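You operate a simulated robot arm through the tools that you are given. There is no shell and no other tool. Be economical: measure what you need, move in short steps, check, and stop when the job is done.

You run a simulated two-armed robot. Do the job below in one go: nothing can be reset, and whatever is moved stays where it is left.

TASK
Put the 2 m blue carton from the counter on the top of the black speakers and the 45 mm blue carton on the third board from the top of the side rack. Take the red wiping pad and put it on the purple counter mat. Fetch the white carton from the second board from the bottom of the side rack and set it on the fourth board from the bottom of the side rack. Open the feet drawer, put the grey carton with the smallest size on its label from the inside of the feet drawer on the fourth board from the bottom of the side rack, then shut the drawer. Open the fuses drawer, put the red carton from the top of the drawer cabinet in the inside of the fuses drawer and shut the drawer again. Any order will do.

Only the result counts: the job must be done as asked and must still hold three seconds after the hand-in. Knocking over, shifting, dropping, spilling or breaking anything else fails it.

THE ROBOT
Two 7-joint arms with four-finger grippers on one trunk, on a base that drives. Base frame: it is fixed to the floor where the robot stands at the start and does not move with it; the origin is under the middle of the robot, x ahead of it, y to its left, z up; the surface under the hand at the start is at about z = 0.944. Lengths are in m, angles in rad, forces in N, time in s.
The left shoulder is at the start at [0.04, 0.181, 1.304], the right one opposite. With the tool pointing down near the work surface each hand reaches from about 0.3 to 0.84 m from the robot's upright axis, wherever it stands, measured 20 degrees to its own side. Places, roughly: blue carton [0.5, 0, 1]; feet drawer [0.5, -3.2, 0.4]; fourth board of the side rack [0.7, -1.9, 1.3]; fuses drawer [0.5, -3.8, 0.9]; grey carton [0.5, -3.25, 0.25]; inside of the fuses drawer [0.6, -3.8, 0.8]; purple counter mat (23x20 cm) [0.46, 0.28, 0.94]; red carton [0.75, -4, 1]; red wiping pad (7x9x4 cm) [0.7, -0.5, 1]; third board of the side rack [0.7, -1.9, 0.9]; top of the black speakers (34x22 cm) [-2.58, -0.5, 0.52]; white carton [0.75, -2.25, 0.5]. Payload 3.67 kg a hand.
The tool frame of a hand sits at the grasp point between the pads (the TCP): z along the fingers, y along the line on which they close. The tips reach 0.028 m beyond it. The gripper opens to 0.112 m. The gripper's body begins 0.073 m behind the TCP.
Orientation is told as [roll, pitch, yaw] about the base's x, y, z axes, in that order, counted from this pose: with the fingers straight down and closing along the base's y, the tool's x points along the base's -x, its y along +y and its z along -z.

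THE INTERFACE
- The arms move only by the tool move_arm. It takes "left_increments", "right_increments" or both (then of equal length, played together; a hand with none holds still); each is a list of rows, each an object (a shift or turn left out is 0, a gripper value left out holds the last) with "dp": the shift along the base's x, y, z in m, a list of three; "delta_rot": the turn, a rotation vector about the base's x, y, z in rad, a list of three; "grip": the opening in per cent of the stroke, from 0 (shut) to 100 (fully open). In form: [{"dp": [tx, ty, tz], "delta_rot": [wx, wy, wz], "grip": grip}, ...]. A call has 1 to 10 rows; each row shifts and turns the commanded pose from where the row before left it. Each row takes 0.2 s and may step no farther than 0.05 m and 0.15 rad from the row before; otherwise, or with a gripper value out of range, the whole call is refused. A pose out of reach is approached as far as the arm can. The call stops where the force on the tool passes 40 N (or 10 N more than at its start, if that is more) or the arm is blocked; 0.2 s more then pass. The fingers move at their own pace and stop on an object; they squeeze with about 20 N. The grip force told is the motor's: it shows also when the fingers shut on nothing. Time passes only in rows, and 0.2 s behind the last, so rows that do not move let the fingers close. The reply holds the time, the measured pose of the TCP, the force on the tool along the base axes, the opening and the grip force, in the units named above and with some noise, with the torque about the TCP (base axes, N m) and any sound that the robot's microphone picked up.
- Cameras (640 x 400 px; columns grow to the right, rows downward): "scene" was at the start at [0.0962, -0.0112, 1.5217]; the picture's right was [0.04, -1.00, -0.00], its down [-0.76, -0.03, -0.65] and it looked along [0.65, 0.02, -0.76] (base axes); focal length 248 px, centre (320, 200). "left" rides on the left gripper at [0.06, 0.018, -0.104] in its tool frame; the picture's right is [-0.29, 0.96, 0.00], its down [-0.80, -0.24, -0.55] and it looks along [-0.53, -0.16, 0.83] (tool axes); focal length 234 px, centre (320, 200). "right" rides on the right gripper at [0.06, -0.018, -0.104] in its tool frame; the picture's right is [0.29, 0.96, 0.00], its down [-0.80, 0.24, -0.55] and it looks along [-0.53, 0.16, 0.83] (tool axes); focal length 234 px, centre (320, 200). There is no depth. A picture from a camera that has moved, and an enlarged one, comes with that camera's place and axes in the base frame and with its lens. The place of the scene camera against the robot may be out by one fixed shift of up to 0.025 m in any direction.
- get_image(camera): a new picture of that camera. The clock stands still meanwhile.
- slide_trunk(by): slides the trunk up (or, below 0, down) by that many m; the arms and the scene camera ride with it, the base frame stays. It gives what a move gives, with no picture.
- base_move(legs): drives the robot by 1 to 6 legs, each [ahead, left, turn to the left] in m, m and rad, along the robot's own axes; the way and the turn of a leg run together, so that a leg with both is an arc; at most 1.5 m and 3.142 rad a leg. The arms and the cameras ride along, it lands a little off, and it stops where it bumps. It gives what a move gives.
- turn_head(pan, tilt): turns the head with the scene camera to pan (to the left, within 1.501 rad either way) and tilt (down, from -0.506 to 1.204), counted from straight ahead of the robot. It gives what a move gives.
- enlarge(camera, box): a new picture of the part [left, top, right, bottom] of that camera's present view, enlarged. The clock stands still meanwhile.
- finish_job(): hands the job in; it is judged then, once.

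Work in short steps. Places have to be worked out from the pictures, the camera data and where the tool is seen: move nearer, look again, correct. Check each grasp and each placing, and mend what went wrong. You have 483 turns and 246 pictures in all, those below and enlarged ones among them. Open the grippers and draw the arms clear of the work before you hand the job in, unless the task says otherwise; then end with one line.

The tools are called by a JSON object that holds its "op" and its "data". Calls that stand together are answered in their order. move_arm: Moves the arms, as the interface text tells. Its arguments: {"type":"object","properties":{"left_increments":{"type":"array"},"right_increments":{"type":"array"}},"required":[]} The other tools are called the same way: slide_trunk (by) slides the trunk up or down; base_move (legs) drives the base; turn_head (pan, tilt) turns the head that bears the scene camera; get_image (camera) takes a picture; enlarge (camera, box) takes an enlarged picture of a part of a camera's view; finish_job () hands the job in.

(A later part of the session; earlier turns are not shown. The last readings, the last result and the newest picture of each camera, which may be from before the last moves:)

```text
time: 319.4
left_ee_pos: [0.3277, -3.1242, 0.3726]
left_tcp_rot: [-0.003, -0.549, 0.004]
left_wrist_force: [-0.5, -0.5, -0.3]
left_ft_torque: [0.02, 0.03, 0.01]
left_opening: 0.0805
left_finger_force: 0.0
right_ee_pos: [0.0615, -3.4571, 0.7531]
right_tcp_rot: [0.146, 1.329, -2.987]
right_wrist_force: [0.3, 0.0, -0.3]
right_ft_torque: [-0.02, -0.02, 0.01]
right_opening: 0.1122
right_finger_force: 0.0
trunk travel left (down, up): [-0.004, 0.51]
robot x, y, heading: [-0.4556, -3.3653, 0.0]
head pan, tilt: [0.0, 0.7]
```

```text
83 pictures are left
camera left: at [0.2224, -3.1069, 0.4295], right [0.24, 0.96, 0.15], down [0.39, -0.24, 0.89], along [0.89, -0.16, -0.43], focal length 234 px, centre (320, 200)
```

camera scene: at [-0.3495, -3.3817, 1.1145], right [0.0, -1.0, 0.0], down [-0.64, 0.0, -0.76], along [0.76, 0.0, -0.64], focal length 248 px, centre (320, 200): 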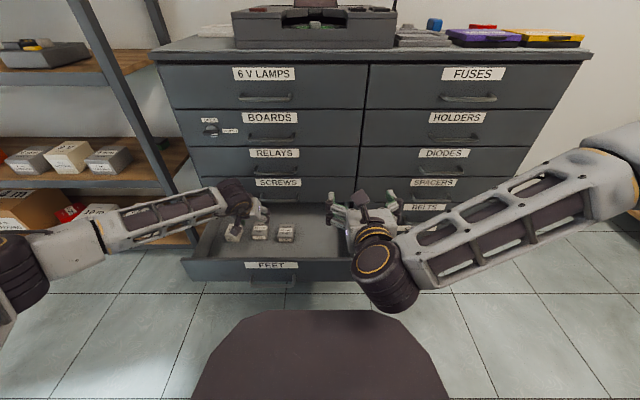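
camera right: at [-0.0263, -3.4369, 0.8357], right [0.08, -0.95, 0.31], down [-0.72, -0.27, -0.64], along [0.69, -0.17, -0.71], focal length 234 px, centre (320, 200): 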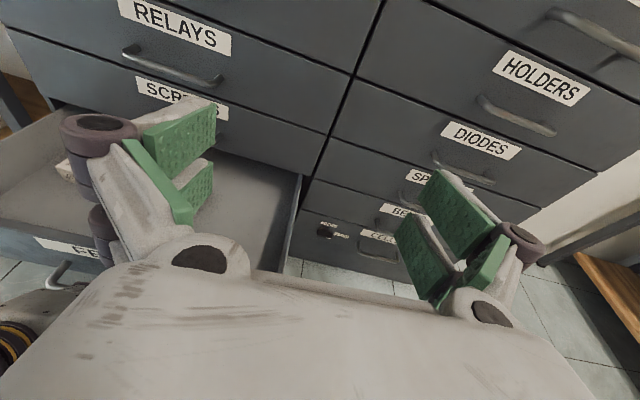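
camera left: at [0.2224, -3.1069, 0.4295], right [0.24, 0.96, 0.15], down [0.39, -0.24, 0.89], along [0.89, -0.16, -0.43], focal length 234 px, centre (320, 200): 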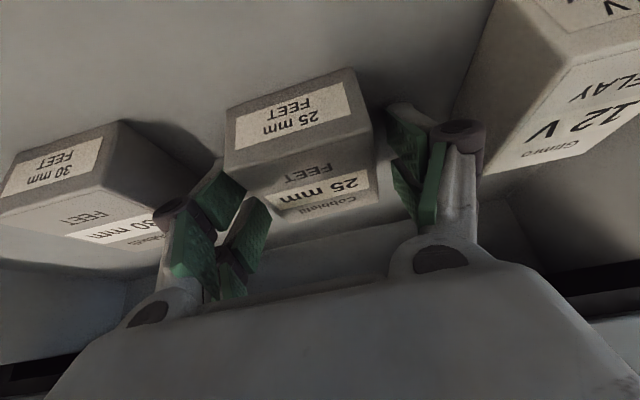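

The drawer slid along with the touching fingers, so the carton is still relatively nearer. I lift clear, then shift back.

{"op": "move_arm", "data": {"left_increments": [{"dp": [0.0, 0, 0.02]}, {"dp": [-0.015, 0, 0.0]}, {"dp": [-0.01, 0, 0]}, {}]}}

{"op": "get_image", "data": {"camera": "left"}}

```text
time: 320.4
left_ee_pos: [0.3024, -3.1267, 0.3935]
left_tcp_rot: [-0.006, -0.552, 0.003]
left_wrist_force: [-0.5, -0.1, 0.1]
left_ft_torque: [0.01, 0.01, -0.01]
left_opening: 0.0807
left_finger_force: 0.1
right_ee_pos: [0.0607, -3.4555, 0.7531]
right_tcp_rot: [0.147, 1.33, -2.985]
right_wrist_force: [0.3, -1.1, 0.5]
right_ft_torque: [0.0, 0.0, 0.03]
right_opening: 0.1117
right_finger_force: 0.0
trunk travel left (down, up): [-0.004, 0.51]
robot x, y, heading: [-0.4573, -3.3659, -0.003]
head pan, tilt: [0.0, 0.7]
```

```text
82 pictures are left
camera left: at [0.1976, -3.1069, 0.4504], right [0.24, 0.96, 0.15], down [0.39, -0.24, 0.89], along [0.89, -0.16, -0.43], focal length 234 px, centre (320, 200)
```

left: 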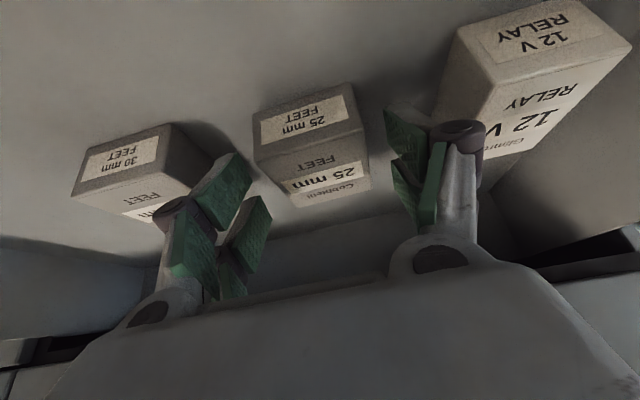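

Now the carton's centre (0.304, -3.122) is right under the TCP. I lower to z 0.376 and close.

{"op": "move_arm", "data": {"left_increments": [{"dp": [0.002, 0.003, -0.01]}, {"dp": [0.0, 0, -0.007]}, {"grip": 0}, {"grip": 0}, {"grip": 0}, {"grip": 0}]}}

{"op": "get_image", "data": {"camera": "left"}}

```text
time: 321.8
left_ee_pos: [0.3051, -3.1215, 0.3739]
left_tcp_rot: [-0.004, -0.552, 0.003]
left_wrist_force: [-0.1, 0.4, -0.1]
left_ft_torque: [0.01, 0.01, 0.01]
left_opening: 0.0596
left_finger_force: 20.2
right_ee_pos: [0.0613, -3.4566, 0.7544]
right_tcp_rot: [0.146, 1.331, -2.984]
right_wrist_force: [0.7, 0.5, 0.1]
right_ft_torque: [-0.02, 0.0, -0.01]
right_opening: 0.1119
right_finger_force: 0.0
trunk travel left (down, up): [-0.004, 0.51]
robot x, y, heading: [-0.4544, -3.3659, 0.003]
head pan, tilt: [0.0, 0.7]
```

```text
81 pictures are left
camera left: at [0.2001, -3.1033, 0.4322], right [0.24, 0.96, 0.15], down [0.39, -0.24, 0.89], along [0.89, -0.16, -0.43], focal length 234 px, centre (320, 200)
```

left: 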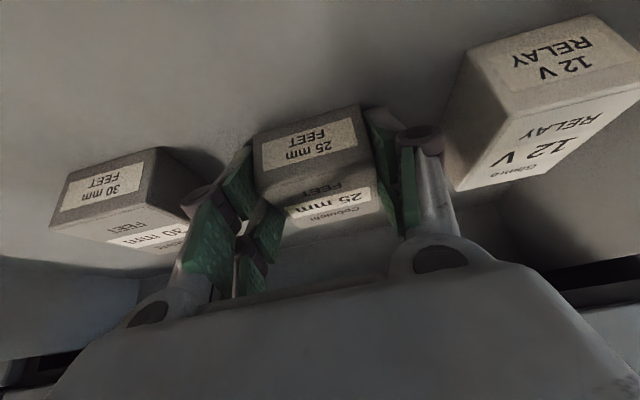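

Gripped (0.060). I lift slowly.

{"op": "move_arm", "data": {"left_increments": [{"dp": [0, 0, 0.008]}, {"dp": [-0.005, 0, 0.012]}, {"dp": [-0.01, 0, 0.02]}, {"dp": [-0.02, 0, 0.03]}, {"dp": [-0.02, 0, 0.04]}, {"dp": [-0.02, 0, 0.04]}, {}]}}

{"op": "get_image", "data": {"camera": "left"}}

{"op": "get_image", "data": {"camera": "scene"}}

```text
time: 323.4
left_ee_pos: [0.231, -3.1222, 0.5248]
left_tcp_rot: [-0.006, -0.552, 0.003]
left_wrist_force: [0.2, 0.4, -1.0]
left_ft_torque: [-0.02, 0.04, -0.06]
left_opening: 0.0595
left_finger_force: 19.9
right_ee_pos: [0.0613, -3.4543, 0.7531]
right_tcp_rot: [0.147, 1.328, -2.985]
right_wrist_force: [0.0, 0.4, 0.1]
right_ft_torque: [-0.02, -0.02, 0.01]
right_opening: 0.1121
right_finger_force: 0.1
trunk travel left (down, up): [-0.004, 0.51]
robot x, y, heading: [-0.453, -3.3694, -0.001]
head pan, tilt: [0.0, 0.7]
```

```text
80 pictures are left
camera left: at [0.1262, -3.1041, 0.583], right [0.24, 0.96, 0.15], down [0.39, -0.24, 0.89], along [0.89, -0.16, -0.43], focal length 234 px, centre (320, 200)
```

left: 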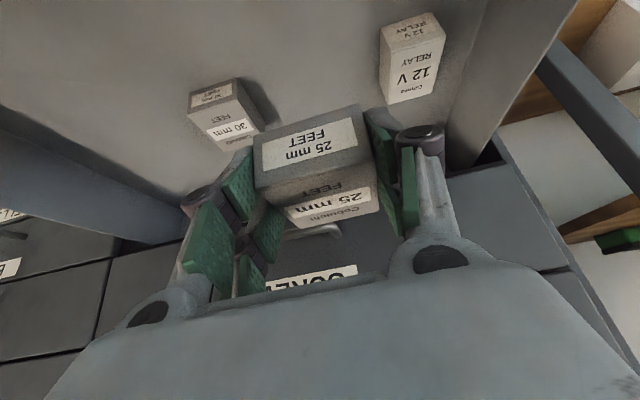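

```text
79 pictures are left
camera scene: at [-0.349, -3.3816, 1.1144], right [0.0, -1.0, 0.0], down [-0.64, 0.0, -0.76], along [0.76, 0.0, -0.64], focal length 248 px, centre (320, 200)
```

scene: 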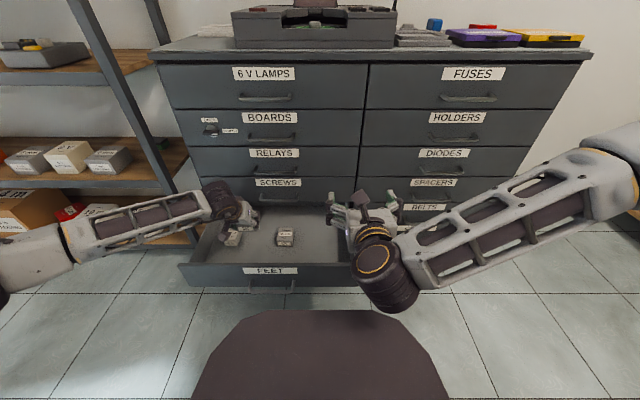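

I have the 25 mm carton. To shut the drawer I'll use the right hand; first I roll it back to its natural roll.

{"op": "move_arm", "data": {"right_increments": [{"dp": [0, -0.01, 0], "delta_rot": [-0.13, 0.02, 0.06]}, {"delta_rot": [-0.13, 0.02, 0.06]}, {"delta_rot": [-0.13, 0.02, 0.06]}, {"delta_rot": [-0.13, 0.02, 0.06]}, {"delta_rot": [-0.13, 0.02, 0.06]}, {"delta_rot": [-0.13, 0.02, 0.06]}, {"delta_rot": [-0.13, 0.02, 0.06]}, {"delta_rot": [-0.13, 0.02, 0.06]}, {"delta_rot": [-0.13, 0.02, 0.06]}, {"delta_rot": [-0.13, 0.02, 0.06]}]}}

{"op": "move_arm", "data": {"right_increments": [{"delta_rot": [-0.12, 0, 0.08]}, {"delta_rot": [-0.12, 0, 0.08]}, {"delta_rot": [-0.12, 0, 0.08]}, {"delta_rot": [-0.12, 0, 0.08]}, {"delta_rot": [-0.12, 0, 0.08]}, {}]}}

```text
time: 325.6
left_ee_pos: [0.2313, -3.1238, 0.5261]
left_tcp_rot: [-0.005, -0.552, 0.004]
left_wrist_force: [0.5, -0.4, -1.5]
left_ft_torque: [-0.01, 0.04, 0.01]
left_opening: 0.0599
left_finger_force: 19.8
right_ee_pos: [0.0607, -3.4654, 0.7541]
right_tcp_rot: [1.013, 0.136, -1.546]
right_wrist_force: [0.3, -0.2, 0.7]
right_ft_torque: [-0.03, -0.03, 0.02]
right_opening: 0.1119
right_finger_force: 0.0
trunk travel left (down, up): [-0.004, 0.51]
robot x, y, heading: [-0.4544, -3.3675, -0.0]
head pan, tilt: [0.0, 0.7]
```

```text
time: 327.0
left_ee_pos: [0.2317, -3.1221, 0.525]
left_tcp_rot: [-0.004, -0.552, 0.005]
left_wrist_force: [-1.1, 1.0, -1.8]
left_ft_torque: [0.05, 0.02, -0.02]
left_opening: 0.0598
left_finger_force: 20.0
right_ee_pos: [0.0603, -3.465, 0.7534]
right_tcp_rot: [0.872, -0.443, -1.11]
right_wrist_force: [-0.3, -1.1, 0.2]
right_ft_torque: [-0.02, -0.05, -0.01]
right_opening: 0.1119
right_finger_force: 0.0
trunk travel left (down, up): [-0.004, 0.51]
robot x, y, heading: [-0.4526, -3.3679, -0.0]
head pan, tilt: [0.0, 0.7]
```

Orientation is on course; I continue the roll about the tool axis.

{"op": "move_arm", "data": {"right_increments": [{"delta_rot": [-0.121, -0.014, 0.087]}, {"delta_rot": [-0.121, -0.014, 0.087]}, {"delta_rot": [-0.121, -0.014, 0.087]}, {"delta_rot": [-0.121, -0.014, 0.087]}, {"delta_rot": [-0.121, -0.014, 0.087]}, {"delta_rot": [-0.121, -0.014, 0.087]}, {"delta_rot": [-0.05, -0.006, 0.036]}, {}]}}

```text
time: 328.8
left_ee_pos: [0.2312, -3.1219, 0.5251]
left_tcp_rot: [-0.004, -0.551, 0.003]
left_wrist_force: [0.1, 0.5, -1.2]
left_ft_torque: [0.02, 0.02, 0.02]
left_opening: 0.0598
left_finger_force: 19.6
right_ee_pos: [0.0607, -3.4665, 0.7539]
right_tcp_rot: [0.078, -0.95, 0.017]
right_wrist_force: [0.2, 0.5, -1.0]
right_ft_torque: [-0.02, -0.01, -0.01]
right_opening: 0.1119
right_finger_force: 0.0
trunk travel left (down, up): [-0.004, 0.51]
robot x, y, heading: [-0.4521, -3.3677, 0.002]
head pan, tilt: [0.0, 0.7]
```

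Now I shut the right fingers, move the left hand with the carton up and aside, and bring the right hand in front of the drawer's handle.

{"op": "move_arm", "data": {"left_increments": [{"dp": [-0.02, 0.02, 0.04]}, {"dp": [-0.02, 0.02, 0.04]}, {"dp": [-0.02, 0.02, 0.04]}, {"dp": [-0.02, 0.02, 0.04]}, {"dp": [0, 0.02, 0.04]}, {}, {}], "right_increments": [{"dp": [-0.015, 0.01, -0.04], "grip": 0}, {"dp": [-0.015, 0.02, -0.04]}, {"dp": [-0.015, 0.025, -0.04]}, {"dp": [-0.015, 0.03, -0.035]}, {"dp": [0, 0.035, -0.035]}, {"dp": [0, 0.035, -0.035]}, {}]}}

{"op": "get_image", "data": {"camera": "scene"}}

{"op": "get_image", "data": {"camera": "right"}}

```text
time: 330.4
left_ee_pos: [0.1509, -3.0224, 0.725]
left_tcp_rot: [-0.004, -0.552, 0.005]
left_wrist_force: [-0.7, 0.5, -1.7]
left_ft_torque: [0.01, 0.01, 0.01]
left_opening: 0.0597
left_finger_force: 20.1
right_ee_pos: [0.0098, -3.4483, 0.632]
right_tcp_rot: [0.082, -0.95, 0.015]
right_wrist_force: [-0.2, 0.9, -0.4]
right_ft_torque: [-0.02, -0.01, 0.02]
right_opening: 0.0001
right_finger_force: 20.0
right hand out of reach, approached as far as the arm can: row 3, 4, 5, 6
trunk travel left (down, up): [-0.004, 0.51]
robot x, y, heading: [-0.4513, -3.3678, 0.0]
head pan, tilt: [0.0, 0.7]
```

```text
78 pictures are left
camera scene: at [-0.3493, -3.3816, 1.1145], right [0.0, -1.0, 0.0], down [-0.64, 0.0, -0.76], along [0.76, 0.0, -0.64], focal length 248 px, centre (320, 200)
```

scene: 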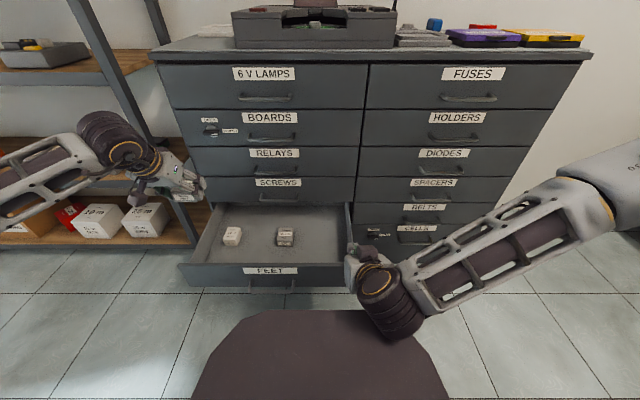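

```text
77 pictures are left
camera right: at [-0.1056, -3.4772, 0.6428], right [-0.25, 0.95, -0.19], down [0.0, 0.19, 0.98], along [0.97, 0.24, -0.04], focal length 234 px, centre (320, 200)
```

right: 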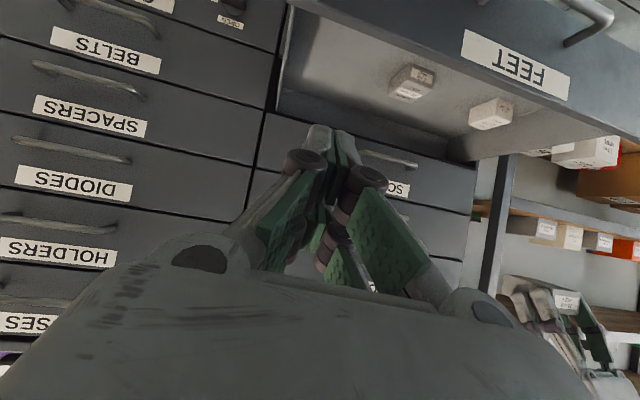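

Low near poses don't suit the right arm. I'll deliver the carton first and shut the drawer later with the left hand. I raise the trunk and drive to the rack.

{"op": "slide_trunk", "data": {"by": 0.4}}

{"op": "slide_trunk", "data": {"by": 0.1}}

{"op": "base_move", "data": {"legs": [[0.02, 0.91, 0]]}}

{"op": "turn_head", "data": {"pan": 0.15, "tilt": 0.4}}

{"op": "get_image", "data": {"camera": "scene"}}

```text
time: 334.3
left_ee_pos: [0.1504, -3.0224, 1.1244]
left_tcp_rot: [-0.006, -0.552, 0.004]
left_wrist_force: [0.5, 0.1, -0.5]
left_ft_torque: [-0.03, 0.0, 0.02]
left_opening: 0.0597
left_finger_force: 19.9
right_ee_pos: [0.0119, -3.4481, 1.032]
right_tcp_rot: [0.08, -0.946, 0.016]
right_wrist_force: [0.2, 0.3, 0.4]
right_ft_torque: [0.0, 0.01, 0.03]
right_opening: 0.0001
right_finger_force: 19.9
trunk travel left (down, up): [-0.404, 0.11]
robot x, y, heading: [-0.4524, -3.3682, -0.003]
head pan, tilt: [0.0, 0.7]
```

```text
time: 335.6
left_ee_pos: [0.1516, -3.0225, 1.2238]
left_tcp_rot: [-0.005, -0.553, 0.003]
left_wrist_force: [-0.2, -0.6, -0.3]
left_ft_torque: [-0.01, 0.05, 0.02]
left_opening: 0.0596
left_finger_force: 20.0
right_ee_pos: [0.0129, -3.4478, 1.1311]
right_tcp_rot: [0.081, -0.948, 0.016]
right_wrist_force: [0.0, -0.8, 0.0]
right_ft_torque: [0.01, -0.02, -0.02]
right_opening: 0.0003
right_finger_force: 20.1
trunk travel left (down, up): [-0.504, 0.01]
robot x, y, heading: [-0.4533, -3.369, 0.002]
head pan, tilt: [0.0, 0.7]
```

```text
time: 340.5
left_ee_pos: [0.1503, -2.1073, 1.2256]
left_tcp_rot: [-0.004, -0.552, 0.03]
left_wrist_force: [-0.1, 0.1, -0.7]
left_ft_torque: [-0.01, 0.02, -0.03]
left_opening: 0.0596
left_finger_force: 20.5
right_ee_pos: [0.0223, -2.5381, 1.1318]
right_tcp_rot: [0.083, -0.949, 0.042]
right_wrist_force: [-0.5, 0.3, 0.5]
right_ft_torque: [0.02, -0.03, 0.02]
right_opening: 0.0
right_finger_force: 20.0
trunk travel left (down, up): [-0.504, 0.01]
robot x, y, heading: [-0.4442, -2.471, 0.029]
head pan, tilt: [0.0, 0.7]
```

```text
time: 341.3
left_ee_pos: [0.15, -2.107, 1.2238]
left_tcp_rot: [-0.006, -0.551, 0.029]
left_wrist_force: [-0.2, 0.3, -1.1]
left_ft_torque: [-0.04, 0.02, 0.0]
left_opening: 0.0598
left_finger_force: 19.8
right_ee_pos: [0.0218, -2.5377, 1.1314]
right_tcp_rot: [0.083, -0.95, 0.043]
right_wrist_force: [-0.6, -1.1, -0.5]
right_ft_torque: [0.01, 0.02, 0.03]
right_opening: 0.0
right_finger_force: 20.0
trunk travel left (down, up): [-0.504, 0.01]
robot x, y, heading: [-0.4432, -2.4712, 0.027]
head pan, tilt: [0.15, 0.4]
```

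```text
76 pictures are left
camera scene: at [-0.3346, -2.4646, 1.6404], right [0.17, -0.98, 0.0], down [-0.38, -0.07, -0.92], along [0.91, 0.16, -0.39], focal length 248 px, centre (320, 200)
```

scene: 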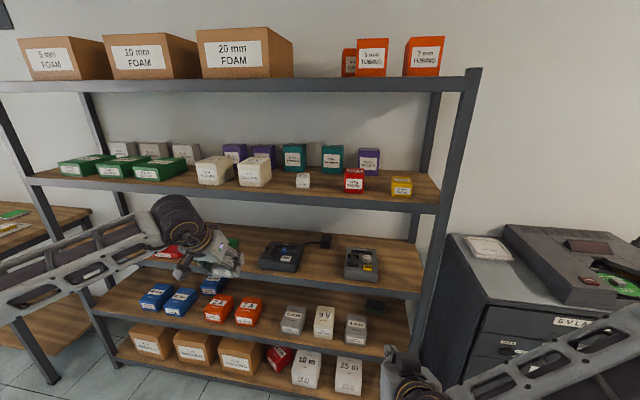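

Good view: the gap between the 5 V carton and the red box is centred near y = -2.31. I raise the left hand and move it in line, correcting heading.

{"op": "move_arm", "data": {"left_increments": [{"dp": [0, -0.03, 0.04], "delta_rot": [0, 0, -0.028]}, {"dp": [0, -0.035, 0.035]}, {"dp": [0, -0.035, 0.035]}, {"dp": [0, -0.035, 0.035]}, {"dp": [0, -0.035, 0.035]}, {"dp": [0, -0.03, 0.01]}, {}]}}

{"op": "base_move", "data": {"legs": [[0.28, 0, -0.027]]}}

{"op": "get_image", "data": {"camera": "left"}}

{"op": "get_image", "data": {"camera": "scene"}}

```text
time: 342.9
left_ee_pos: [0.1512, -2.3069, 1.4164]
left_tcp_rot: [-0.004, -0.552, 0.002]
left_wrist_force: [0.2, 0.4, -0.3]
left_ft_torque: [-0.01, 0.01, -0.02]
left_opening: 0.0598
left_finger_force: 19.8
right_ee_pos: [0.0211, -2.5364, 1.1308]
right_tcp_rot: [0.081, -0.947, 0.042]
right_wrist_force: [0.7, 0.5, -0.3]
right_ft_torque: [-0.02, -0.02, 0.0]
right_opening: 0.0
right_finger_force: 19.8
trunk travel left (down, up): [-0.504, 0.01]
robot x, y, heading: [-0.4421, -2.4684, 0.028]
head pan, tilt: [0.15, 0.4]
```

```text
time: 344.9
left_ee_pos: [0.4311, -2.3187, 1.4157]
left_tcp_rot: [-0.005, -0.552, -0.024]
left_wrist_force: [-0.2, -0.1, -0.8]
left_ft_torque: [0.01, -0.02, 0.0]
left_opening: 0.0599
left_finger_force: 20.1
right_ee_pos: [0.2972, -2.545, 1.1315]
right_tcp_rot: [0.084, -0.947, 0.015]
right_wrist_force: [-0.5, -0.2, -0.5]
right_ft_torque: [-0.01, 0.01, -0.02]
right_opening: 0.0
right_finger_force: 19.9
trunk travel left (down, up): [-0.504, 0.01]
robot x, y, heading: [-0.1642, -2.4658, -0.002]
head pan, tilt: [0.15, 0.4]
```

```text
75 pictures are left
camera left: at [0.3276, -2.2982, 1.4741], right [0.27, 0.95, 0.15], down [0.38, -0.25, 0.89], along [0.88, -0.18, -0.43], focal length 234 px, centre (320, 200)
```

left: 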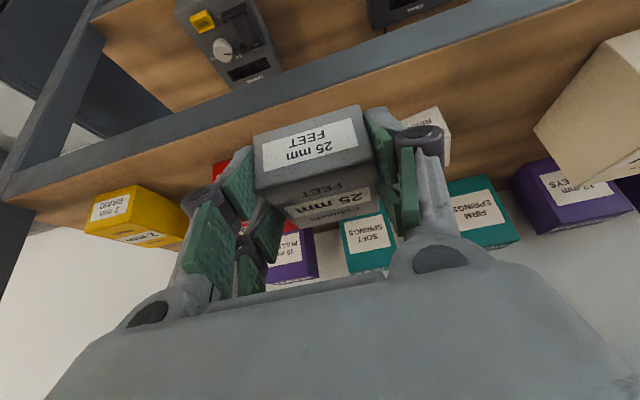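

```text
74 pictures are left
camera scene: at [-0.0572, -2.4645, 1.6407], right [0.15, -0.99, 0.0], down [-0.38, -0.06, -0.92], along [0.91, 0.14, -0.39], focal length 248 px, centre (320, 200)
```

scene: 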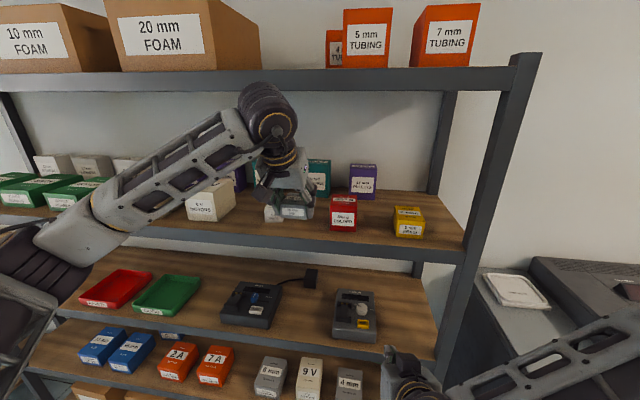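

The carton lines up with the gap (5 V edge y ≈ -2.25, red edge y ≈ -2.40). I move in and lower.

{"op": "move_arm", "data": {"left_increments": [{"dp": [0.035, -0.003, 0], "delta_rot": [0, 0, 0.022]}, {"dp": [0.035, -0.003, 0]}, {"dp": [0.035, 0, 0]}, {"dp": [0.03, 0, 0]}, {}]}}

{"op": "get_image", "data": {"camera": "left"}}

{"op": "enlarge", "data": {"camera": "scene", "box": [180, 110, 480, 260]}}

```text
time: 346.1
left_ee_pos: [0.57, -2.3252, 1.4161]
left_tcp_rot: [-0.005, -0.553, -0.003]
left_wrist_force: [0.2, 1.2, -2.0]
left_ft_torque: [-0.03, 0.0, 0.02]
left_opening: 0.0599
left_finger_force: 19.8
right_ee_pos: [0.2996, -2.5451, 1.132]
right_tcp_rot: [0.083, -0.95, 0.016]
right_wrist_force: [0.3, 0.4, 0.2]
right_ft_torque: [0.0, -0.02, 0.02]
right_opening: 0.0003
right_finger_force: 20.5
trunk travel left (down, up): [-0.504, 0.01]
robot x, y, heading: [-0.1659, -2.4679, -0.001]
head pan, tilt: [0.15, 0.4]
```

```text
73 pictures are left
camera left: at [0.4648, -2.3058, 1.4725], right [0.25, 0.96, 0.15], down [0.39, -0.24, 0.89], along [0.89, -0.17, -0.43], focal length 234 px, centre (320, 200)
```

left: 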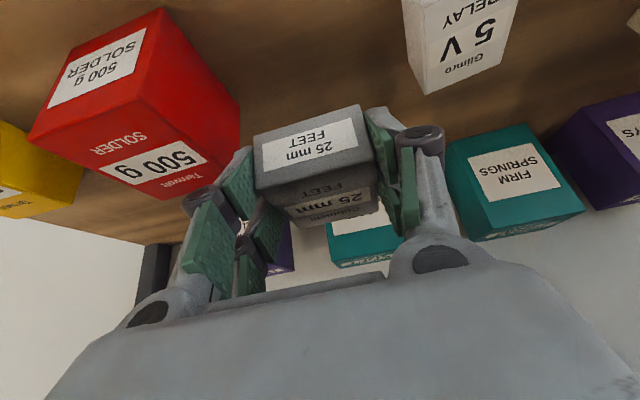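

```text
2.13 times, centred on (330, 185) of scene
camera zoom: at [-0.0557, -2.4645, 1.6406], right [0.15, -0.99, 0.0], down [-0.38, -0.06, -0.92], along [0.91, 0.14, -0.39], focal length 528 px, centre (299, 232)
```

zoom: 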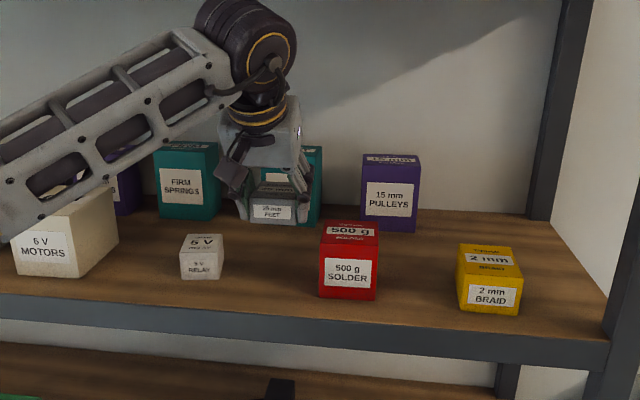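

Clear around. I lower to the board.

{"op": "move_arm", "data": {"left_increments": [{"dp": [0, 0, -0.03]}, {"dp": [0, 0, -0.025]}, {"dp": [0, 0, -0.012]}, {}]}}

{"op": "move_arm", "data": {"left_increments": [{"dp": [0, 0, -0.005]}, {"dp": [0, 0, -0.004]}, {"dp": [0, 0, -0.004]}, {}]}}

```text
time: 347.1
left_ee_pos: [0.5705, -2.326, 1.3489]
left_tcp_rot: [-0.006, -0.552, -0.001]
left_wrist_force: [-0.3, 0.1, -0.6]
left_ft_torque: [0.0, 0.02, -0.01]
left_opening: 0.0598
left_finger_force: 20.4
right_ee_pos: [0.2994, -2.5451, 1.1307]
right_tcp_rot: [0.083, -0.948, 0.015]
right_wrist_force: [-0.4, -0.5, 0.4]
right_ft_torque: [0.0, 0.02, -0.01]
right_opening: 0.0
right_finger_force: 19.9
trunk travel left (down, up): [-0.504, 0.01]
robot x, y, heading: [-0.1665, -2.4652, 0.0]
head pan, tilt: [0.15, 0.4]
```

```text
time: 348.1
left_ee_pos: [0.5693, -2.3258, 1.3361]
left_tcp_rot: [-0.005, -0.553, -0.002]
left_wrist_force: [0.3, 0.3, 0.2]
left_ft_torque: [0.06, -0.07, 0.0]
left_opening: 0.0599
left_finger_force: 20.0
right_ee_pos: [0.2989, -2.5443, 1.1321]
right_tcp_rot: [0.081, -0.948, 0.016]
right_wrist_force: [-0.4, 0.3, 0.4]
right_ft_torque: [0.0, 0.03, 0.02]
right_opening: 0.0
right_finger_force: 20.4
trunk travel left (down, up): [-0.504, 0.01]
robot x, y, heading: [-0.163, -2.4673, 0.0]
head pan, tilt: [0.15, 0.4]
```

{"op": "move_arm", "data": {"left_increments": [{"dp": [0, 0, -0.004]}, {"dp": [0, 0, -0.003]}, {}]}}

{"op": "get_image", "data": {"camera": "left"}}

```text
time: 348.9
left_ee_pos: [0.569, -2.3242, 1.3343]
left_tcp_rot: [-0.006, -0.562, 0.0]
left_wrist_force: [11.2, 2.8, 32.2]
left_ft_torque: [0.77, -0.1, -0.28]
left_opening: 0.0598
left_finger_force: 19.7
right_ee_pos: [0.2968, -2.5451, 1.1326]
right_tcp_rot: [0.082, -0.949, 0.015]
right_wrist_force: [0.4, 0.1, -0.3]
right_ft_torque: [0.0, -0.03, 0.01]
right_opening: 0.0
right_finger_force: 19.9
trunk travel left (down, up): [-0.504, 0.01]
robot x, y, heading: [-0.1634, -2.4622, 0.001]
head pan, tilt: [0.15, 0.4]
```

```text
71 pictures are left
camera left: at [0.4636, -2.3061, 1.3909], right [0.25, 0.96, 0.15], down [0.38, -0.24, 0.89], along [0.89, -0.17, -0.42], focal length 234 px, centre (320, 200)
```

left: 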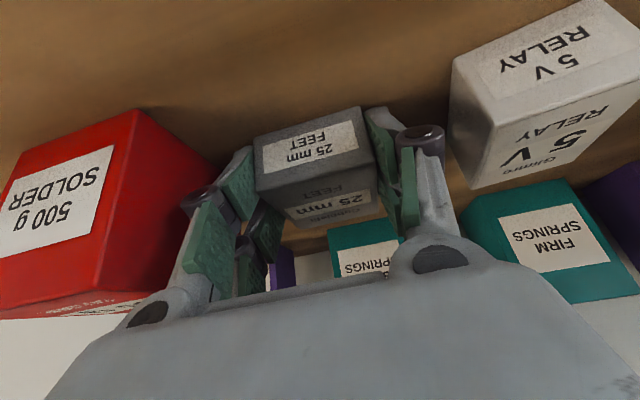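

Contact. The red box is close to the finger, so I open only a little and draw straight back along the tool axis.

{"op": "move_arm", "data": {"left_increments": [{"dp": [0, 0, 0.002], "grip": 62}, {"grip": 62}, {"dp": [-0.011, 0, 0.017]}, {"dp": [-0.016, 0, 0.025]}, {"dp": [-0.02, 0, 0.03]}, {"dp": [-0.04, 0, 0.0]}, {"dp": [-0.045, 0, 0.0]}, {}]}}

{"op": "get_image", "data": {"camera": "left"}}

{"op": "enlarge", "data": {"camera": "scene", "box": [180, 110, 480, 260]}}

```text
time: 350.7
left_ee_pos: [0.4385, -2.3257, 1.4021]
left_tcp_rot: [-0.004, -0.55, -0.002]
left_wrist_force: [-0.4, 0.6, 0.0]
left_ft_torque: [0.03, 0.02, 0.01]
left_opening: 0.0697
left_finger_force: 0.0
right_ee_pos: [0.2991, -2.5451, 1.1315]
right_tcp_rot: [0.087, -0.949, 0.014]
right_wrist_force: [-0.6, -0.5, -0.5]
right_ft_torque: [0.03, -0.01, 0.02]
right_opening: 0.0
right_finger_force: 20.4
trunk travel left (down, up): [-0.504, 0.01]
robot x, y, heading: [-0.1679, -2.4659, -0.006]
head pan, tilt: [0.15, 0.4]
```

```text
70 pictures are left
camera left: at [0.3337, -2.3066, 1.4603], right [0.25, 0.96, 0.15], down [0.39, -0.24, 0.89], along [0.89, -0.17, -0.43], focal length 234 px, centre (320, 200)
```

left: 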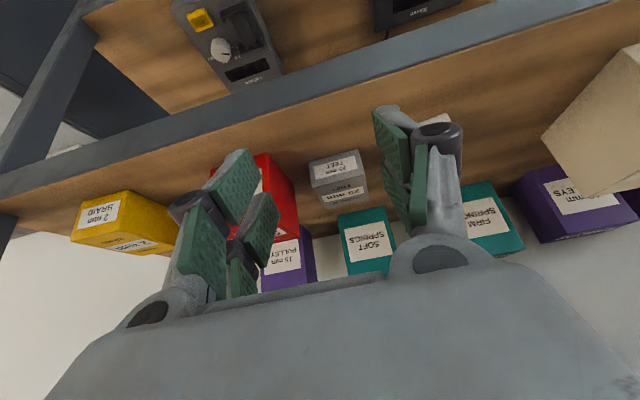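

```text
2.13 times, centred on (330, 185) of scene
camera zoom: at [-0.054, -2.4654, 1.6404], right [0.15, -0.99, 0.0], down [-0.39, -0.06, -0.92], along [0.91, 0.14, -0.39], focal length 528 px, centre (299, 232)
```

zoom: 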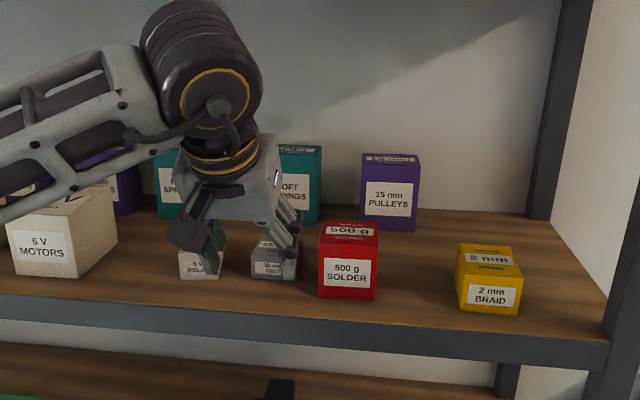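

The grey carton stands well. I return to shut the FEET drawer: back off, drive to y ≈ -3.05, and lower the trunk.

{"op": "base_move", "data": {"legs": [[-0.37, 0, 0], [0, -0.58, 0]]}}

{"op": "slide_trunk", "data": {"by": -0.4}}

{"op": "slide_trunk", "data": {"by": -0.1}}

{"op": "move_arm", "data": {"right_increments": [{"dp": [0.03, 0, -0.03], "delta_rot": [0, 0.1, 0]}, {"dp": [0.03, 0, -0.04], "delta_rot": [-0.03, 0.1, 0]}, {"dp": [0.01, 0, -0.045], "delta_rot": [-0.04, 0.1, 0]}, {"dp": [0.0, 0, -0.045]}, {}]}}

{"op": "turn_head", "data": {"pan": -0.1, "tilt": 0.8}}

{"op": "get_image", "data": {"camera": "scene"}}

```text
time: 354.3
left_ee_pos: [0.0735, -2.4523, 1.4094]
left_tcp_rot: [-0.005, -0.562, 0.006]
left_wrist_force: [-2.0, -0.1, -0.7]
left_ft_torque: [0.02, -0.08, -0.01]
left_opening: 0.0697
left_finger_force: 0.2
right_ee_pos: [-0.062, -2.6727, 1.1353]
right_tcp_rot: [0.086, -0.956, 0.024]
right_wrist_force: [-1.2, -1.3, 0.4]
right_ft_torque: [0.02, -0.02, 0.02]
right_opening: 0.0001
right_finger_force: 20.1
trunk travel left (down, up): [-0.504, 0.01]
robot x, y, heading: [-0.5212, -2.5946, 0.005]
head pan, tilt: [0.15, 0.4]
stopped in leg 2: the robot was blocked; the commanded pose is now the measured one
```

```text
time: 358.1
left_ee_pos: [0.0832, -2.4514, 1.003]
left_tcp_rot: [-0.004, -0.555, 0.005]
left_wrist_force: [-0.7, 0.0, 0.7]
left_ft_torque: [0.0, 0.0, -0.01]
left_opening: 0.0692
left_finger_force: 0.1
right_ee_pos: [-0.0535, -2.6731, 0.7314]
right_tcp_rot: [0.084, -0.948, 0.025]
right_wrist_force: [-0.3, 1.0, 0.3]
right_ft_torque: [-0.04, 0.01, 0.02]
right_opening: 0.0001
right_finger_force: 19.6
trunk travel left (down, up): [-0.104, 0.41]
robot x, y, heading: [-0.5205, -2.5988, 0.01]
head pan, tilt: [0.15, 0.4]
```

```text
time: 359.5
left_ee_pos: [0.0823, -2.4527, 0.9069]
left_tcp_rot: [-0.005, -0.556, 0.007]
left_wrist_force: [-0.7, -0.2, 0.1]
left_ft_torque: [0.02, 0.01, -0.01]
left_opening: 0.0697
left_finger_force: 0.0
right_ee_pos: [-0.0538, -2.6734, 0.6317]
right_tcp_rot: [0.085, -0.951, 0.022]
right_wrist_force: [-0.6, 0.6, -0.1]
right_ft_torque: [-0.01, 0.01, 0.03]
right_opening: 0.0
right_finger_force: 20.1
trunk travel left (down, up): [-0.004, 0.51]
robot x, y, heading: [-0.521, -2.5959, 0.012]
head pan, tilt: [0.15, 0.4]
```

```text
time: 360.7
left_ee_pos: [0.0833, -2.4519, 0.9049]
left_tcp_rot: [-0.006, -0.553, 0.006]
left_wrist_force: [-0.3, 0.0, 0.1]
left_ft_torque: [0.0, -0.03, 0.02]
left_opening: 0.0693
left_finger_force: 0.0
right_ee_pos: [0.0053, -2.7328, 0.5251]
right_tcp_rot: [0.007, -0.644, 0.076]
right_wrist_force: [1.2, -0.3, -0.1]
right_ft_torque: [-0.02, -0.02, -0.01]
right_opening: 0.0
right_finger_force: 19.4
right hand out of reach, approached as far as the arm can: row 1, 2, 3, 4
trunk travel left (down, up): [-0.004, 0.51]
robot x, y, heading: [-0.5182, -2.5986, 0.008]
head pan, tilt: [0.15, 0.4]
```

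```text
time: 361.5
left_ee_pos: [0.0835, -2.4529, 0.9053]
left_tcp_rot: [-0.006, -0.554, 0.005]
left_wrist_force: [-0.3, -0.6, 0.0]
left_ft_torque: [0.0, 0.0, 0.02]
left_opening: 0.0692
left_finger_force: 0.0
right_ee_pos: [0.0059, -2.7337, 0.5257]
right_tcp_rot: [0.007, -0.645, 0.076]
right_wrist_force: [-1.0, -0.4, -0.2]
right_ft_torque: [-0.01, -0.01, -0.02]
right_opening: 0.0001
right_finger_force: 20.1
trunk travel left (down, up): [-0.004, 0.51]
robot x, y, heading: [-0.5194, -2.5968, 0.003]
head pan, tilt: [-0.099, 0.799]
```

```text
68 pictures are left
camera scene: at [-0.4193, -2.6178, 1.1063], right [-0.09, -1.0, 0.0], down [-0.71, 0.07, -0.7], along [0.69, -0.06, -0.72], focal length 248 px, centre (320, 200)
```

scene: 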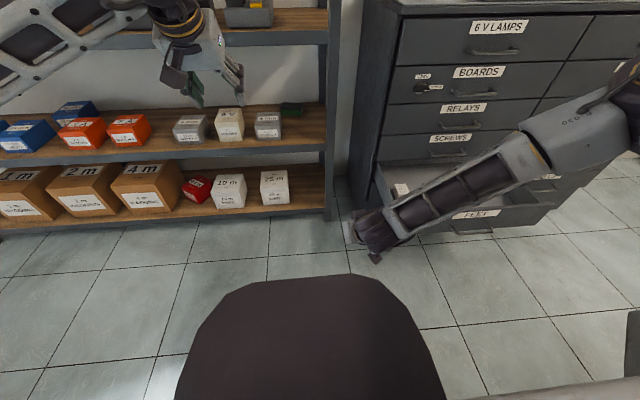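

Something behind blocks at x ≈ -0.52, so I go via x ≈ -0.42. I return to the spot from which the left hand pulled the drawer.

{"op": "base_move", "data": {"legs": [[0.1, 0, 0], [0, -0.77, 0]]}}

```text
time: 366.6
left_ee_pos: [0.1919, -3.2226, 0.9065]
left_tcp_rot: [-0.005, -0.553, 0.002]
left_wrist_force: [-0.3, -0.2, -0.1]
left_ft_torque: [-0.02, -0.03, 0.02]
left_opening: 0.0692
left_finger_force: 0.0
right_ee_pos: [0.1128, -3.5038, 0.5259]
right_tcp_rot: [0.007, -0.645, 0.072]
right_wrist_force: [-0.6, -0.7, -0.2]
right_ft_torque: [0.01, 0.03, 0.02]
right_opening: 0.0
right_finger_force: 20.0
trunk travel left (down, up): [-0.004, 0.51]
robot x, y, heading: [-0.413, -3.3636, 0.004]
head pan, tilt: [-0.099, 0.799]
```

Arrived. I roll the left gripper by 90° while lowering it in front of the open drawer.

{"op": "move_arm", "data": {"left_increments": [{"dp": [-0.015, 0, -0.03], "delta_rot": [0.079, 0, -0.127], "grip": 0}, {"dp": [-0.015, 0, -0.03], "delta_rot": [0.079, 0, -0.127]}, {"dp": [-0.015, 0, -0.03], "delta_rot": [0.079, 0, -0.127]}, {"dp": [-0.015, 0, -0.03], "delta_rot": [0.079, 0, -0.127]}, {"dp": [-0.015, 0, -0.03], "delta_rot": [0.079, 0, -0.127]}, {"dp": [-0.015, 0, -0.03], "delta_rot": [0.079, 0, -0.127]}, {"dp": [-0.01, 0, -0.03], "delta_rot": [0.079, 0, -0.127]}, {"dp": [0, 0, -0.03], "delta_rot": [0.079, 0, -0.127]}, {"dp": [0, 0, -0.03], "delta_rot": [0.079, 0, -0.127]}, {"dp": [0, 0, -0.03], "delta_rot": [0.079, 0, -0.127]}]}}

{"op": "move_arm", "data": {"left_increments": [{"delta_rot": [0.036, -0.09, -0.06]}, {"dp": [0, 0, 0], "delta_rot": [0, -0.09, 0]}, {}]}}

{"op": "get_image", "data": {"camera": "scene"}}

{"op": "get_image", "data": {"camera": "left"}}

```text
time: 368.8
left_ee_pos: [0.0921, -3.2236, 0.6071]
left_tcp_rot: [0.551, -0.04, -1.507]
left_wrist_force: [1.8, 2.3, 1.7]
left_ft_torque: [-0.17, 0.16, -0.09]
left_opening: 0.0
left_finger_force: 20.1
right_ee_pos: [0.1115, -3.5047, 0.5271]
right_tcp_rot: [0.008, -0.645, 0.072]
right_wrist_force: [-0.3, 0.3, -1.0]
right_ft_torque: [-0.04, 0.01, -0.01]
right_opening: 0.0
right_finger_force: 19.6
trunk travel left (down, up): [-0.004, 0.51]
robot x, y, heading: [-0.4109, -3.3639, 0.007]
head pan, tilt: [-0.099, 0.799]
```

```text
time: 369.6
left_ee_pos: [0.0913, -3.2225, 0.6057]
left_tcp_rot: [0.73, -0.005, -1.566]
left_wrist_force: [-0.5, 0.0, -0.2]
left_ft_torque: [0.02, 0.04, 0.02]
left_opening: 0.0
left_finger_force: 20.0
right_ee_pos: [0.1104, -3.5044, 0.5261]
right_tcp_rot: [0.006, -0.645, 0.073]
right_wrist_force: [-0.5, -0.1, 0.3]
right_ft_torque: [0.0, 0.03, 0.04]
right_opening: 0.0
right_finger_force: 20.5
trunk travel left (down, up): [-0.004, 0.51]
robot x, y, heading: [-0.4129, -3.3642, 0.006]
head pan, tilt: [-0.099, 0.799]
```

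```text
67 pictures are left
camera scene: at [-0.3128, -3.3862, 1.1062], right [-0.1, -1.0, 0.0], down [-0.71, 0.07, -0.7], along [0.69, -0.07, -0.72], focal length 248 px, centre (320, 200)
```

scene: 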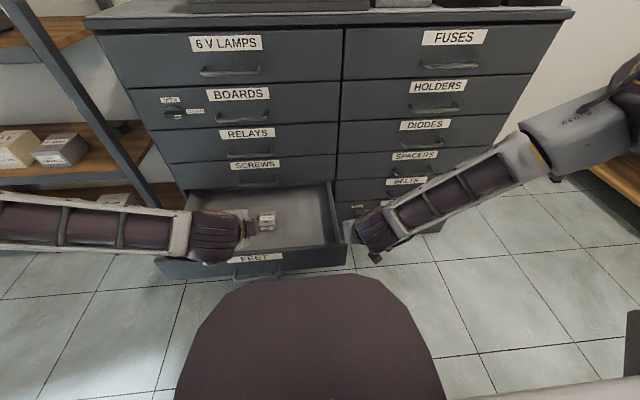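

```text
66 pictures are left
camera left: at [0.0362, -3.162, 0.6948], right [0.71, -0.28, 0.64], down [-0.55, -0.8, 0.26], along [0.44, -0.53, -0.72], focal length 234 px, centre (320, 200)
```

left: 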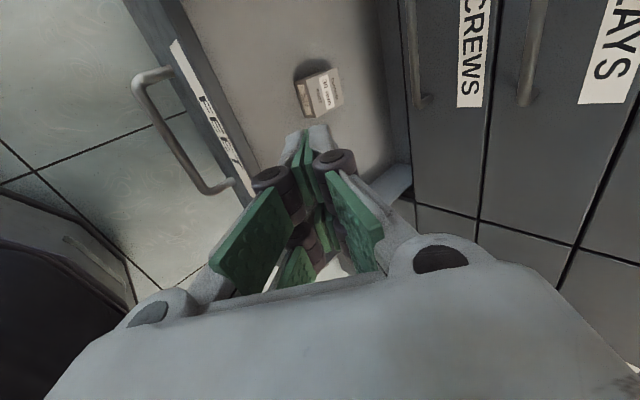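

The drawer's front panel (top edge z ≈ 0.435) is at x ≈ 0.11. I'll straddle that top edge with the fingers and push from there: open a bit, steepen the tilt, and come over it.

{"op": "move_arm", "data": {"left_increments": [{"dp": [0.01, 0, 0], "delta_rot": [0, 0.13, 0], "grip": 50}, {"dp": [0.01, 0, -0.02], "delta_rot": [0, 0.13, 0]}, {"dp": [0, 0, -0.035], "delta_rot": [0, 0.12, 0]}, {"dp": [0, 0, -0.035]}, {}]}}

{"op": "get_image", "data": {"camera": "left"}}

```text
time: 370.8
left_ee_pos: [0.1011, -3.2284, 0.5087]
left_tcp_rot: [0.352, -0.001, -1.566]
left_wrist_force: [0.4, 0.1, 0.1]
left_ft_torque: [-0.01, -0.01, 0.02]
left_opening: 0.0559
left_finger_force: 0.0
left hand out of reach, approached as far as the arm can: row 3
right_ee_pos: [0.1113, -3.5043, 0.5268]
right_tcp_rot: [0.006, -0.644, 0.072]
right_wrist_force: [0.3, 1.3, 0.0]
right_ft_torque: [0.0, -0.01, 0.0]
right_opening: 0.0001
right_finger_force: 19.8
trunk travel left (down, up): [-0.004, 0.51]
robot x, y, heading: [-0.4126, -3.3643, 0.001]
head pan, tilt: [-0.099, 0.799]
```

```text
65 pictures are left
camera left: at [0.0819, -3.1689, 0.6133], right [0.9, -0.28, 0.33], down [-0.41, -0.8, 0.44], along [0.14, -0.53, -0.83], focal length 234 px, centre (320, 200)
```

left: 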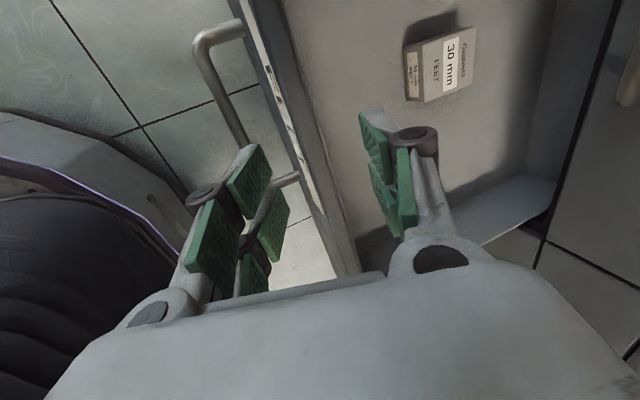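

The panel's edge lies right between the fingers. I lower onto it.

{"op": "move_arm", "data": {"left_increments": [{"dp": [0.006, 0, -0.025]}, {"dp": [0.004, 0, -0.025]}, {"dp": [0, 0, -0.012]}, {}]}}

{"op": "get_image", "data": {"camera": "left"}}

```text
time: 371.8
left_ee_pos: [0.1102, -3.2291, 0.449]
left_tcp_rot: [0.35, -0.004, -1.566]
left_wrist_force: [-1.3, 0.1, 0.1]
left_ft_torque: [0.03, -0.05, -0.02]
left_opening: 0.0561
left_finger_force: 0.1
right_ee_pos: [0.1106, -3.5043, 0.5267]
right_tcp_rot: [0.008, -0.643, 0.071]
right_wrist_force: [0.2, -0.7, 0.3]
right_ft_torque: [-0.02, -0.01, 0.01]
right_opening: 0.0
right_finger_force: 20.3
trunk travel left (down, up): [-0.004, 0.51]
robot x, y, heading: [-0.4112, -3.3641, -0.001]
head pan, tilt: [-0.099, 0.799]
```

```text
64 pictures are left
camera left: at [0.0925, -3.1692, 0.5516], right [0.9, -0.28, 0.33], down [-0.41, -0.8, 0.44], along [0.14, -0.53, -0.83], focal length 234 px, centre (320, 200)
```

left: 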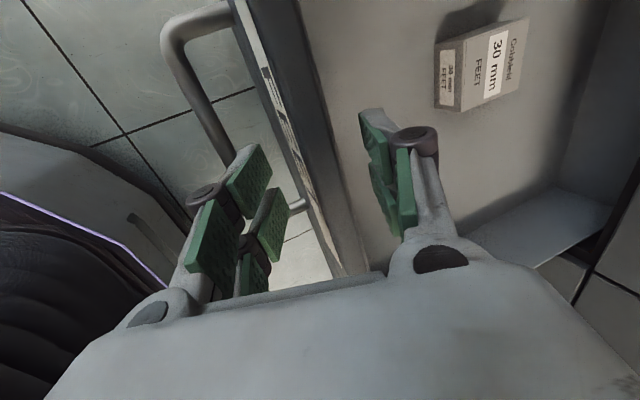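

Straddling the panel, I push the drawer in to about TCP x = 0.30.

{"op": "move_arm", "data": {"left_increments": [{"dp": [0.03, 0, 0.0]}, {"dp": [0.035, 0, 0]}, {"dp": [0.035, 0, 0]}, {"dp": [0.035, 0, 0]}, {"dp": [0.035, 0, 0]}, {"dp": [0.02, 0, 0]}, {}]}}

{"op": "get_image", "data": {"camera": "left"}}

```text
time: 373.4
left_ee_pos: [0.1781, -3.25, 0.4257]
left_tcp_rot: [0.375, -0.006, -1.557]
left_wrist_force: [0.4, -0.3, -0.3]
left_ft_torque: [-0.01, -0.04, -0.02]
left_opening: 0.0561
left_finger_force: 0.1
left hand out of reach, approached as far as the arm can: row 2, 3, 4, 5, 6
right_ee_pos: [0.1121, -3.504, 0.526]
right_tcp_rot: [0.007, -0.644, 0.071]
right_wrist_force: [-0.5, 0.2, 0.8]
right_ft_torque: [-0.02, 0.02, -0.03]
right_opening: 0.0
right_finger_force: 19.9
trunk travel left (down, up): [-0.004, 0.51]
robot x, y, heading: [-0.4147, -3.3648, 0.005]
head pan, tilt: [-0.099, 0.799]
```

```text
63 pictures are left
camera left: at [0.1562, -3.1889, 0.5296], right [0.9, -0.27, 0.35], down [-0.41, -0.8, 0.43], along [0.16, -0.53, -0.83], focal length 234 px, centre (320, 200)
```

left: 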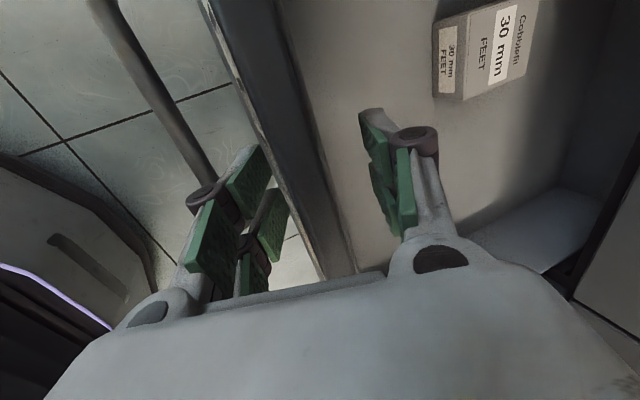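

The panel follows. The arm is limited, so I push on with the base, 0.12 m forward.

{"op": "base_move", "data": {"legs": [[0.11, 0, 0]]}}

{"op": "get_image", "data": {"camera": "left"}}

{"op": "get_image", "data": {"camera": "scene"}}

```text
time: 374.6
left_ee_pos: [0.2867, -3.2473, 0.4252]
left_tcp_rot: [0.373, -0.008, -1.555]
left_wrist_force: [0.2, -0.7, -0.5]
left_ft_torque: [0.0, 0.02, -0.02]
left_opening: 0.0561
left_finger_force: 0.0
right_ee_pos: [0.2225, -3.5024, 0.5248]
right_tcp_rot: [0.008, -0.642, 0.073]
right_wrist_force: [1.4, 0.2, -0.2]
right_ft_torque: [-0.03, -0.01, -0.01]
right_opening: 0.0001
right_finger_force: 19.8
trunk travel left (down, up): [-0.004, 0.51]
robot x, y, heading: [-0.3018, -3.3635, 0.005]
head pan, tilt: [-0.099, 0.799]
```

```text
62 pictures are left
camera left: at [0.2659, -3.1874, 0.5288], right [0.9, -0.27, 0.35], down [-0.41, -0.8, 0.43], along [0.16, -0.53, -0.83], focal length 234 px, centre (320, 200)
```

left: 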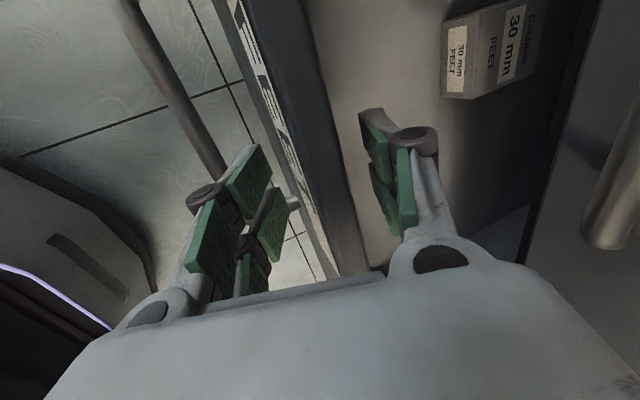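

```text
61 pictures are left
camera scene: at [-0.2018, -3.3857, 1.1061], right [-0.09, -1.0, 0.0], down [-0.71, 0.07, -0.7], along [0.69, -0.07, -0.72], focal length 248 px, centre (320, 200)
```

scene: 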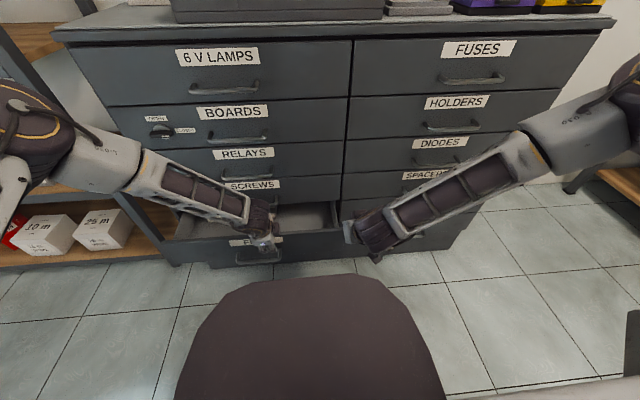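

Most of the way in. I lift out, back the base 9 cm, shut the fingers, and lower to push on the handle from outside.

{"op": "move_arm", "data": {"left_increments": [{"dp": [0, 0, 0.035]}, {"dp": [0, 0, 0.035]}, {}]}}

{"op": "base_move", "data": {"legs": [[-0.1, 0, 0]]}}

{"op": "move_arm", "data": {"left_increments": [{"grip": 0}, {"dp": [0, 0.01, -0.03], "grip": 0}, {"dp": [0, 0.01, -0.03]}, {"dp": [0, 0, -0.03]}, {}]}}

{"op": "get_image", "data": {"camera": "left"}}

```text
time: 375.4
left_ee_pos: [0.2668, -3.2484, 0.4928]
left_tcp_rot: [0.377, -0.007, -1.554]
left_wrist_force: [0.4, -1.4, 0.4]
left_ft_torque: [0.01, 0.0, -0.02]
left_opening: 0.0561
left_finger_force: 0.1
left hand out of reach, approached as far as the arm can: row 1, 2
right_ee_pos: [0.221, -3.5026, 0.5253]
right_tcp_rot: [0.006, -0.644, 0.074]
right_wrist_force: [0.3, 0.2, 0.0]
right_ft_torque: [-0.02, 0.03, -0.01]
right_opening: 0.0
right_finger_force: 19.7
trunk travel left (down, up): [-0.004, 0.51]
robot x, y, heading: [-0.3016, -3.3628, 0.006]
head pan, tilt: [-0.099, 0.799]
```

```text
time: 376.6
left_ee_pos: [0.1666, -3.2503, 0.4935]
left_tcp_rot: [0.381, -0.007, -1.555]
left_wrist_force: [-0.1, -0.1, 0.5]
left_ft_torque: [0.01, -0.04, 0.01]
left_opening: 0.0562
left_finger_force: 0.0
right_ee_pos: [0.1182, -3.5048, 0.5271]
right_tcp_rot: [0.008, -0.646, 0.071]
right_wrist_force: [0.0, 0.0, 0.0]
right_ft_torque: [-0.02, -0.02, -0.02]
right_opening: 0.0
right_finger_force: 19.8
trunk travel left (down, up): [-0.004, 0.51]
robot x, y, heading: [-0.4021, -3.3647, 0.003]
head pan, tilt: [-0.099, 0.799]
```

```text
time: 377.8
left_ee_pos: [0.1669, -3.2312, 0.4036]
left_tcp_rot: [0.381, -0.008, -1.555]
left_wrist_force: [0.6, -0.1, 0.1]
left_ft_torque: [0.01, -0.01, -0.02]
left_opening: 0.0
left_finger_force: 20.1
right_ee_pos: [0.1205, -3.5048, 0.5264]
right_tcp_rot: [0.007, -0.642, 0.073]
right_wrist_force: [-0.4, -0.7, 0.3]
right_ft_torque: [0.0, 0.01, 0.0]
right_opening: 0.0
right_finger_force: 20.2
trunk travel left (down, up): [-0.004, 0.51]
robot x, y, heading: [-0.4024, -3.3657, 0.001]
head pan, tilt: [-0.099, 0.799]
```

```text
60 pictures are left
camera left: at [0.1451, -3.1702, 0.507], right [0.89, -0.27, 0.36], down [-0.42, -0.8, 0.43], along [0.17, -0.53, -0.83], focal length 234 px, centre (320, 200)
```

left: 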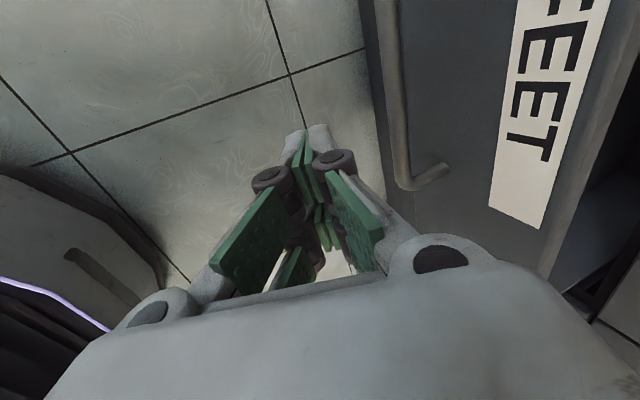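

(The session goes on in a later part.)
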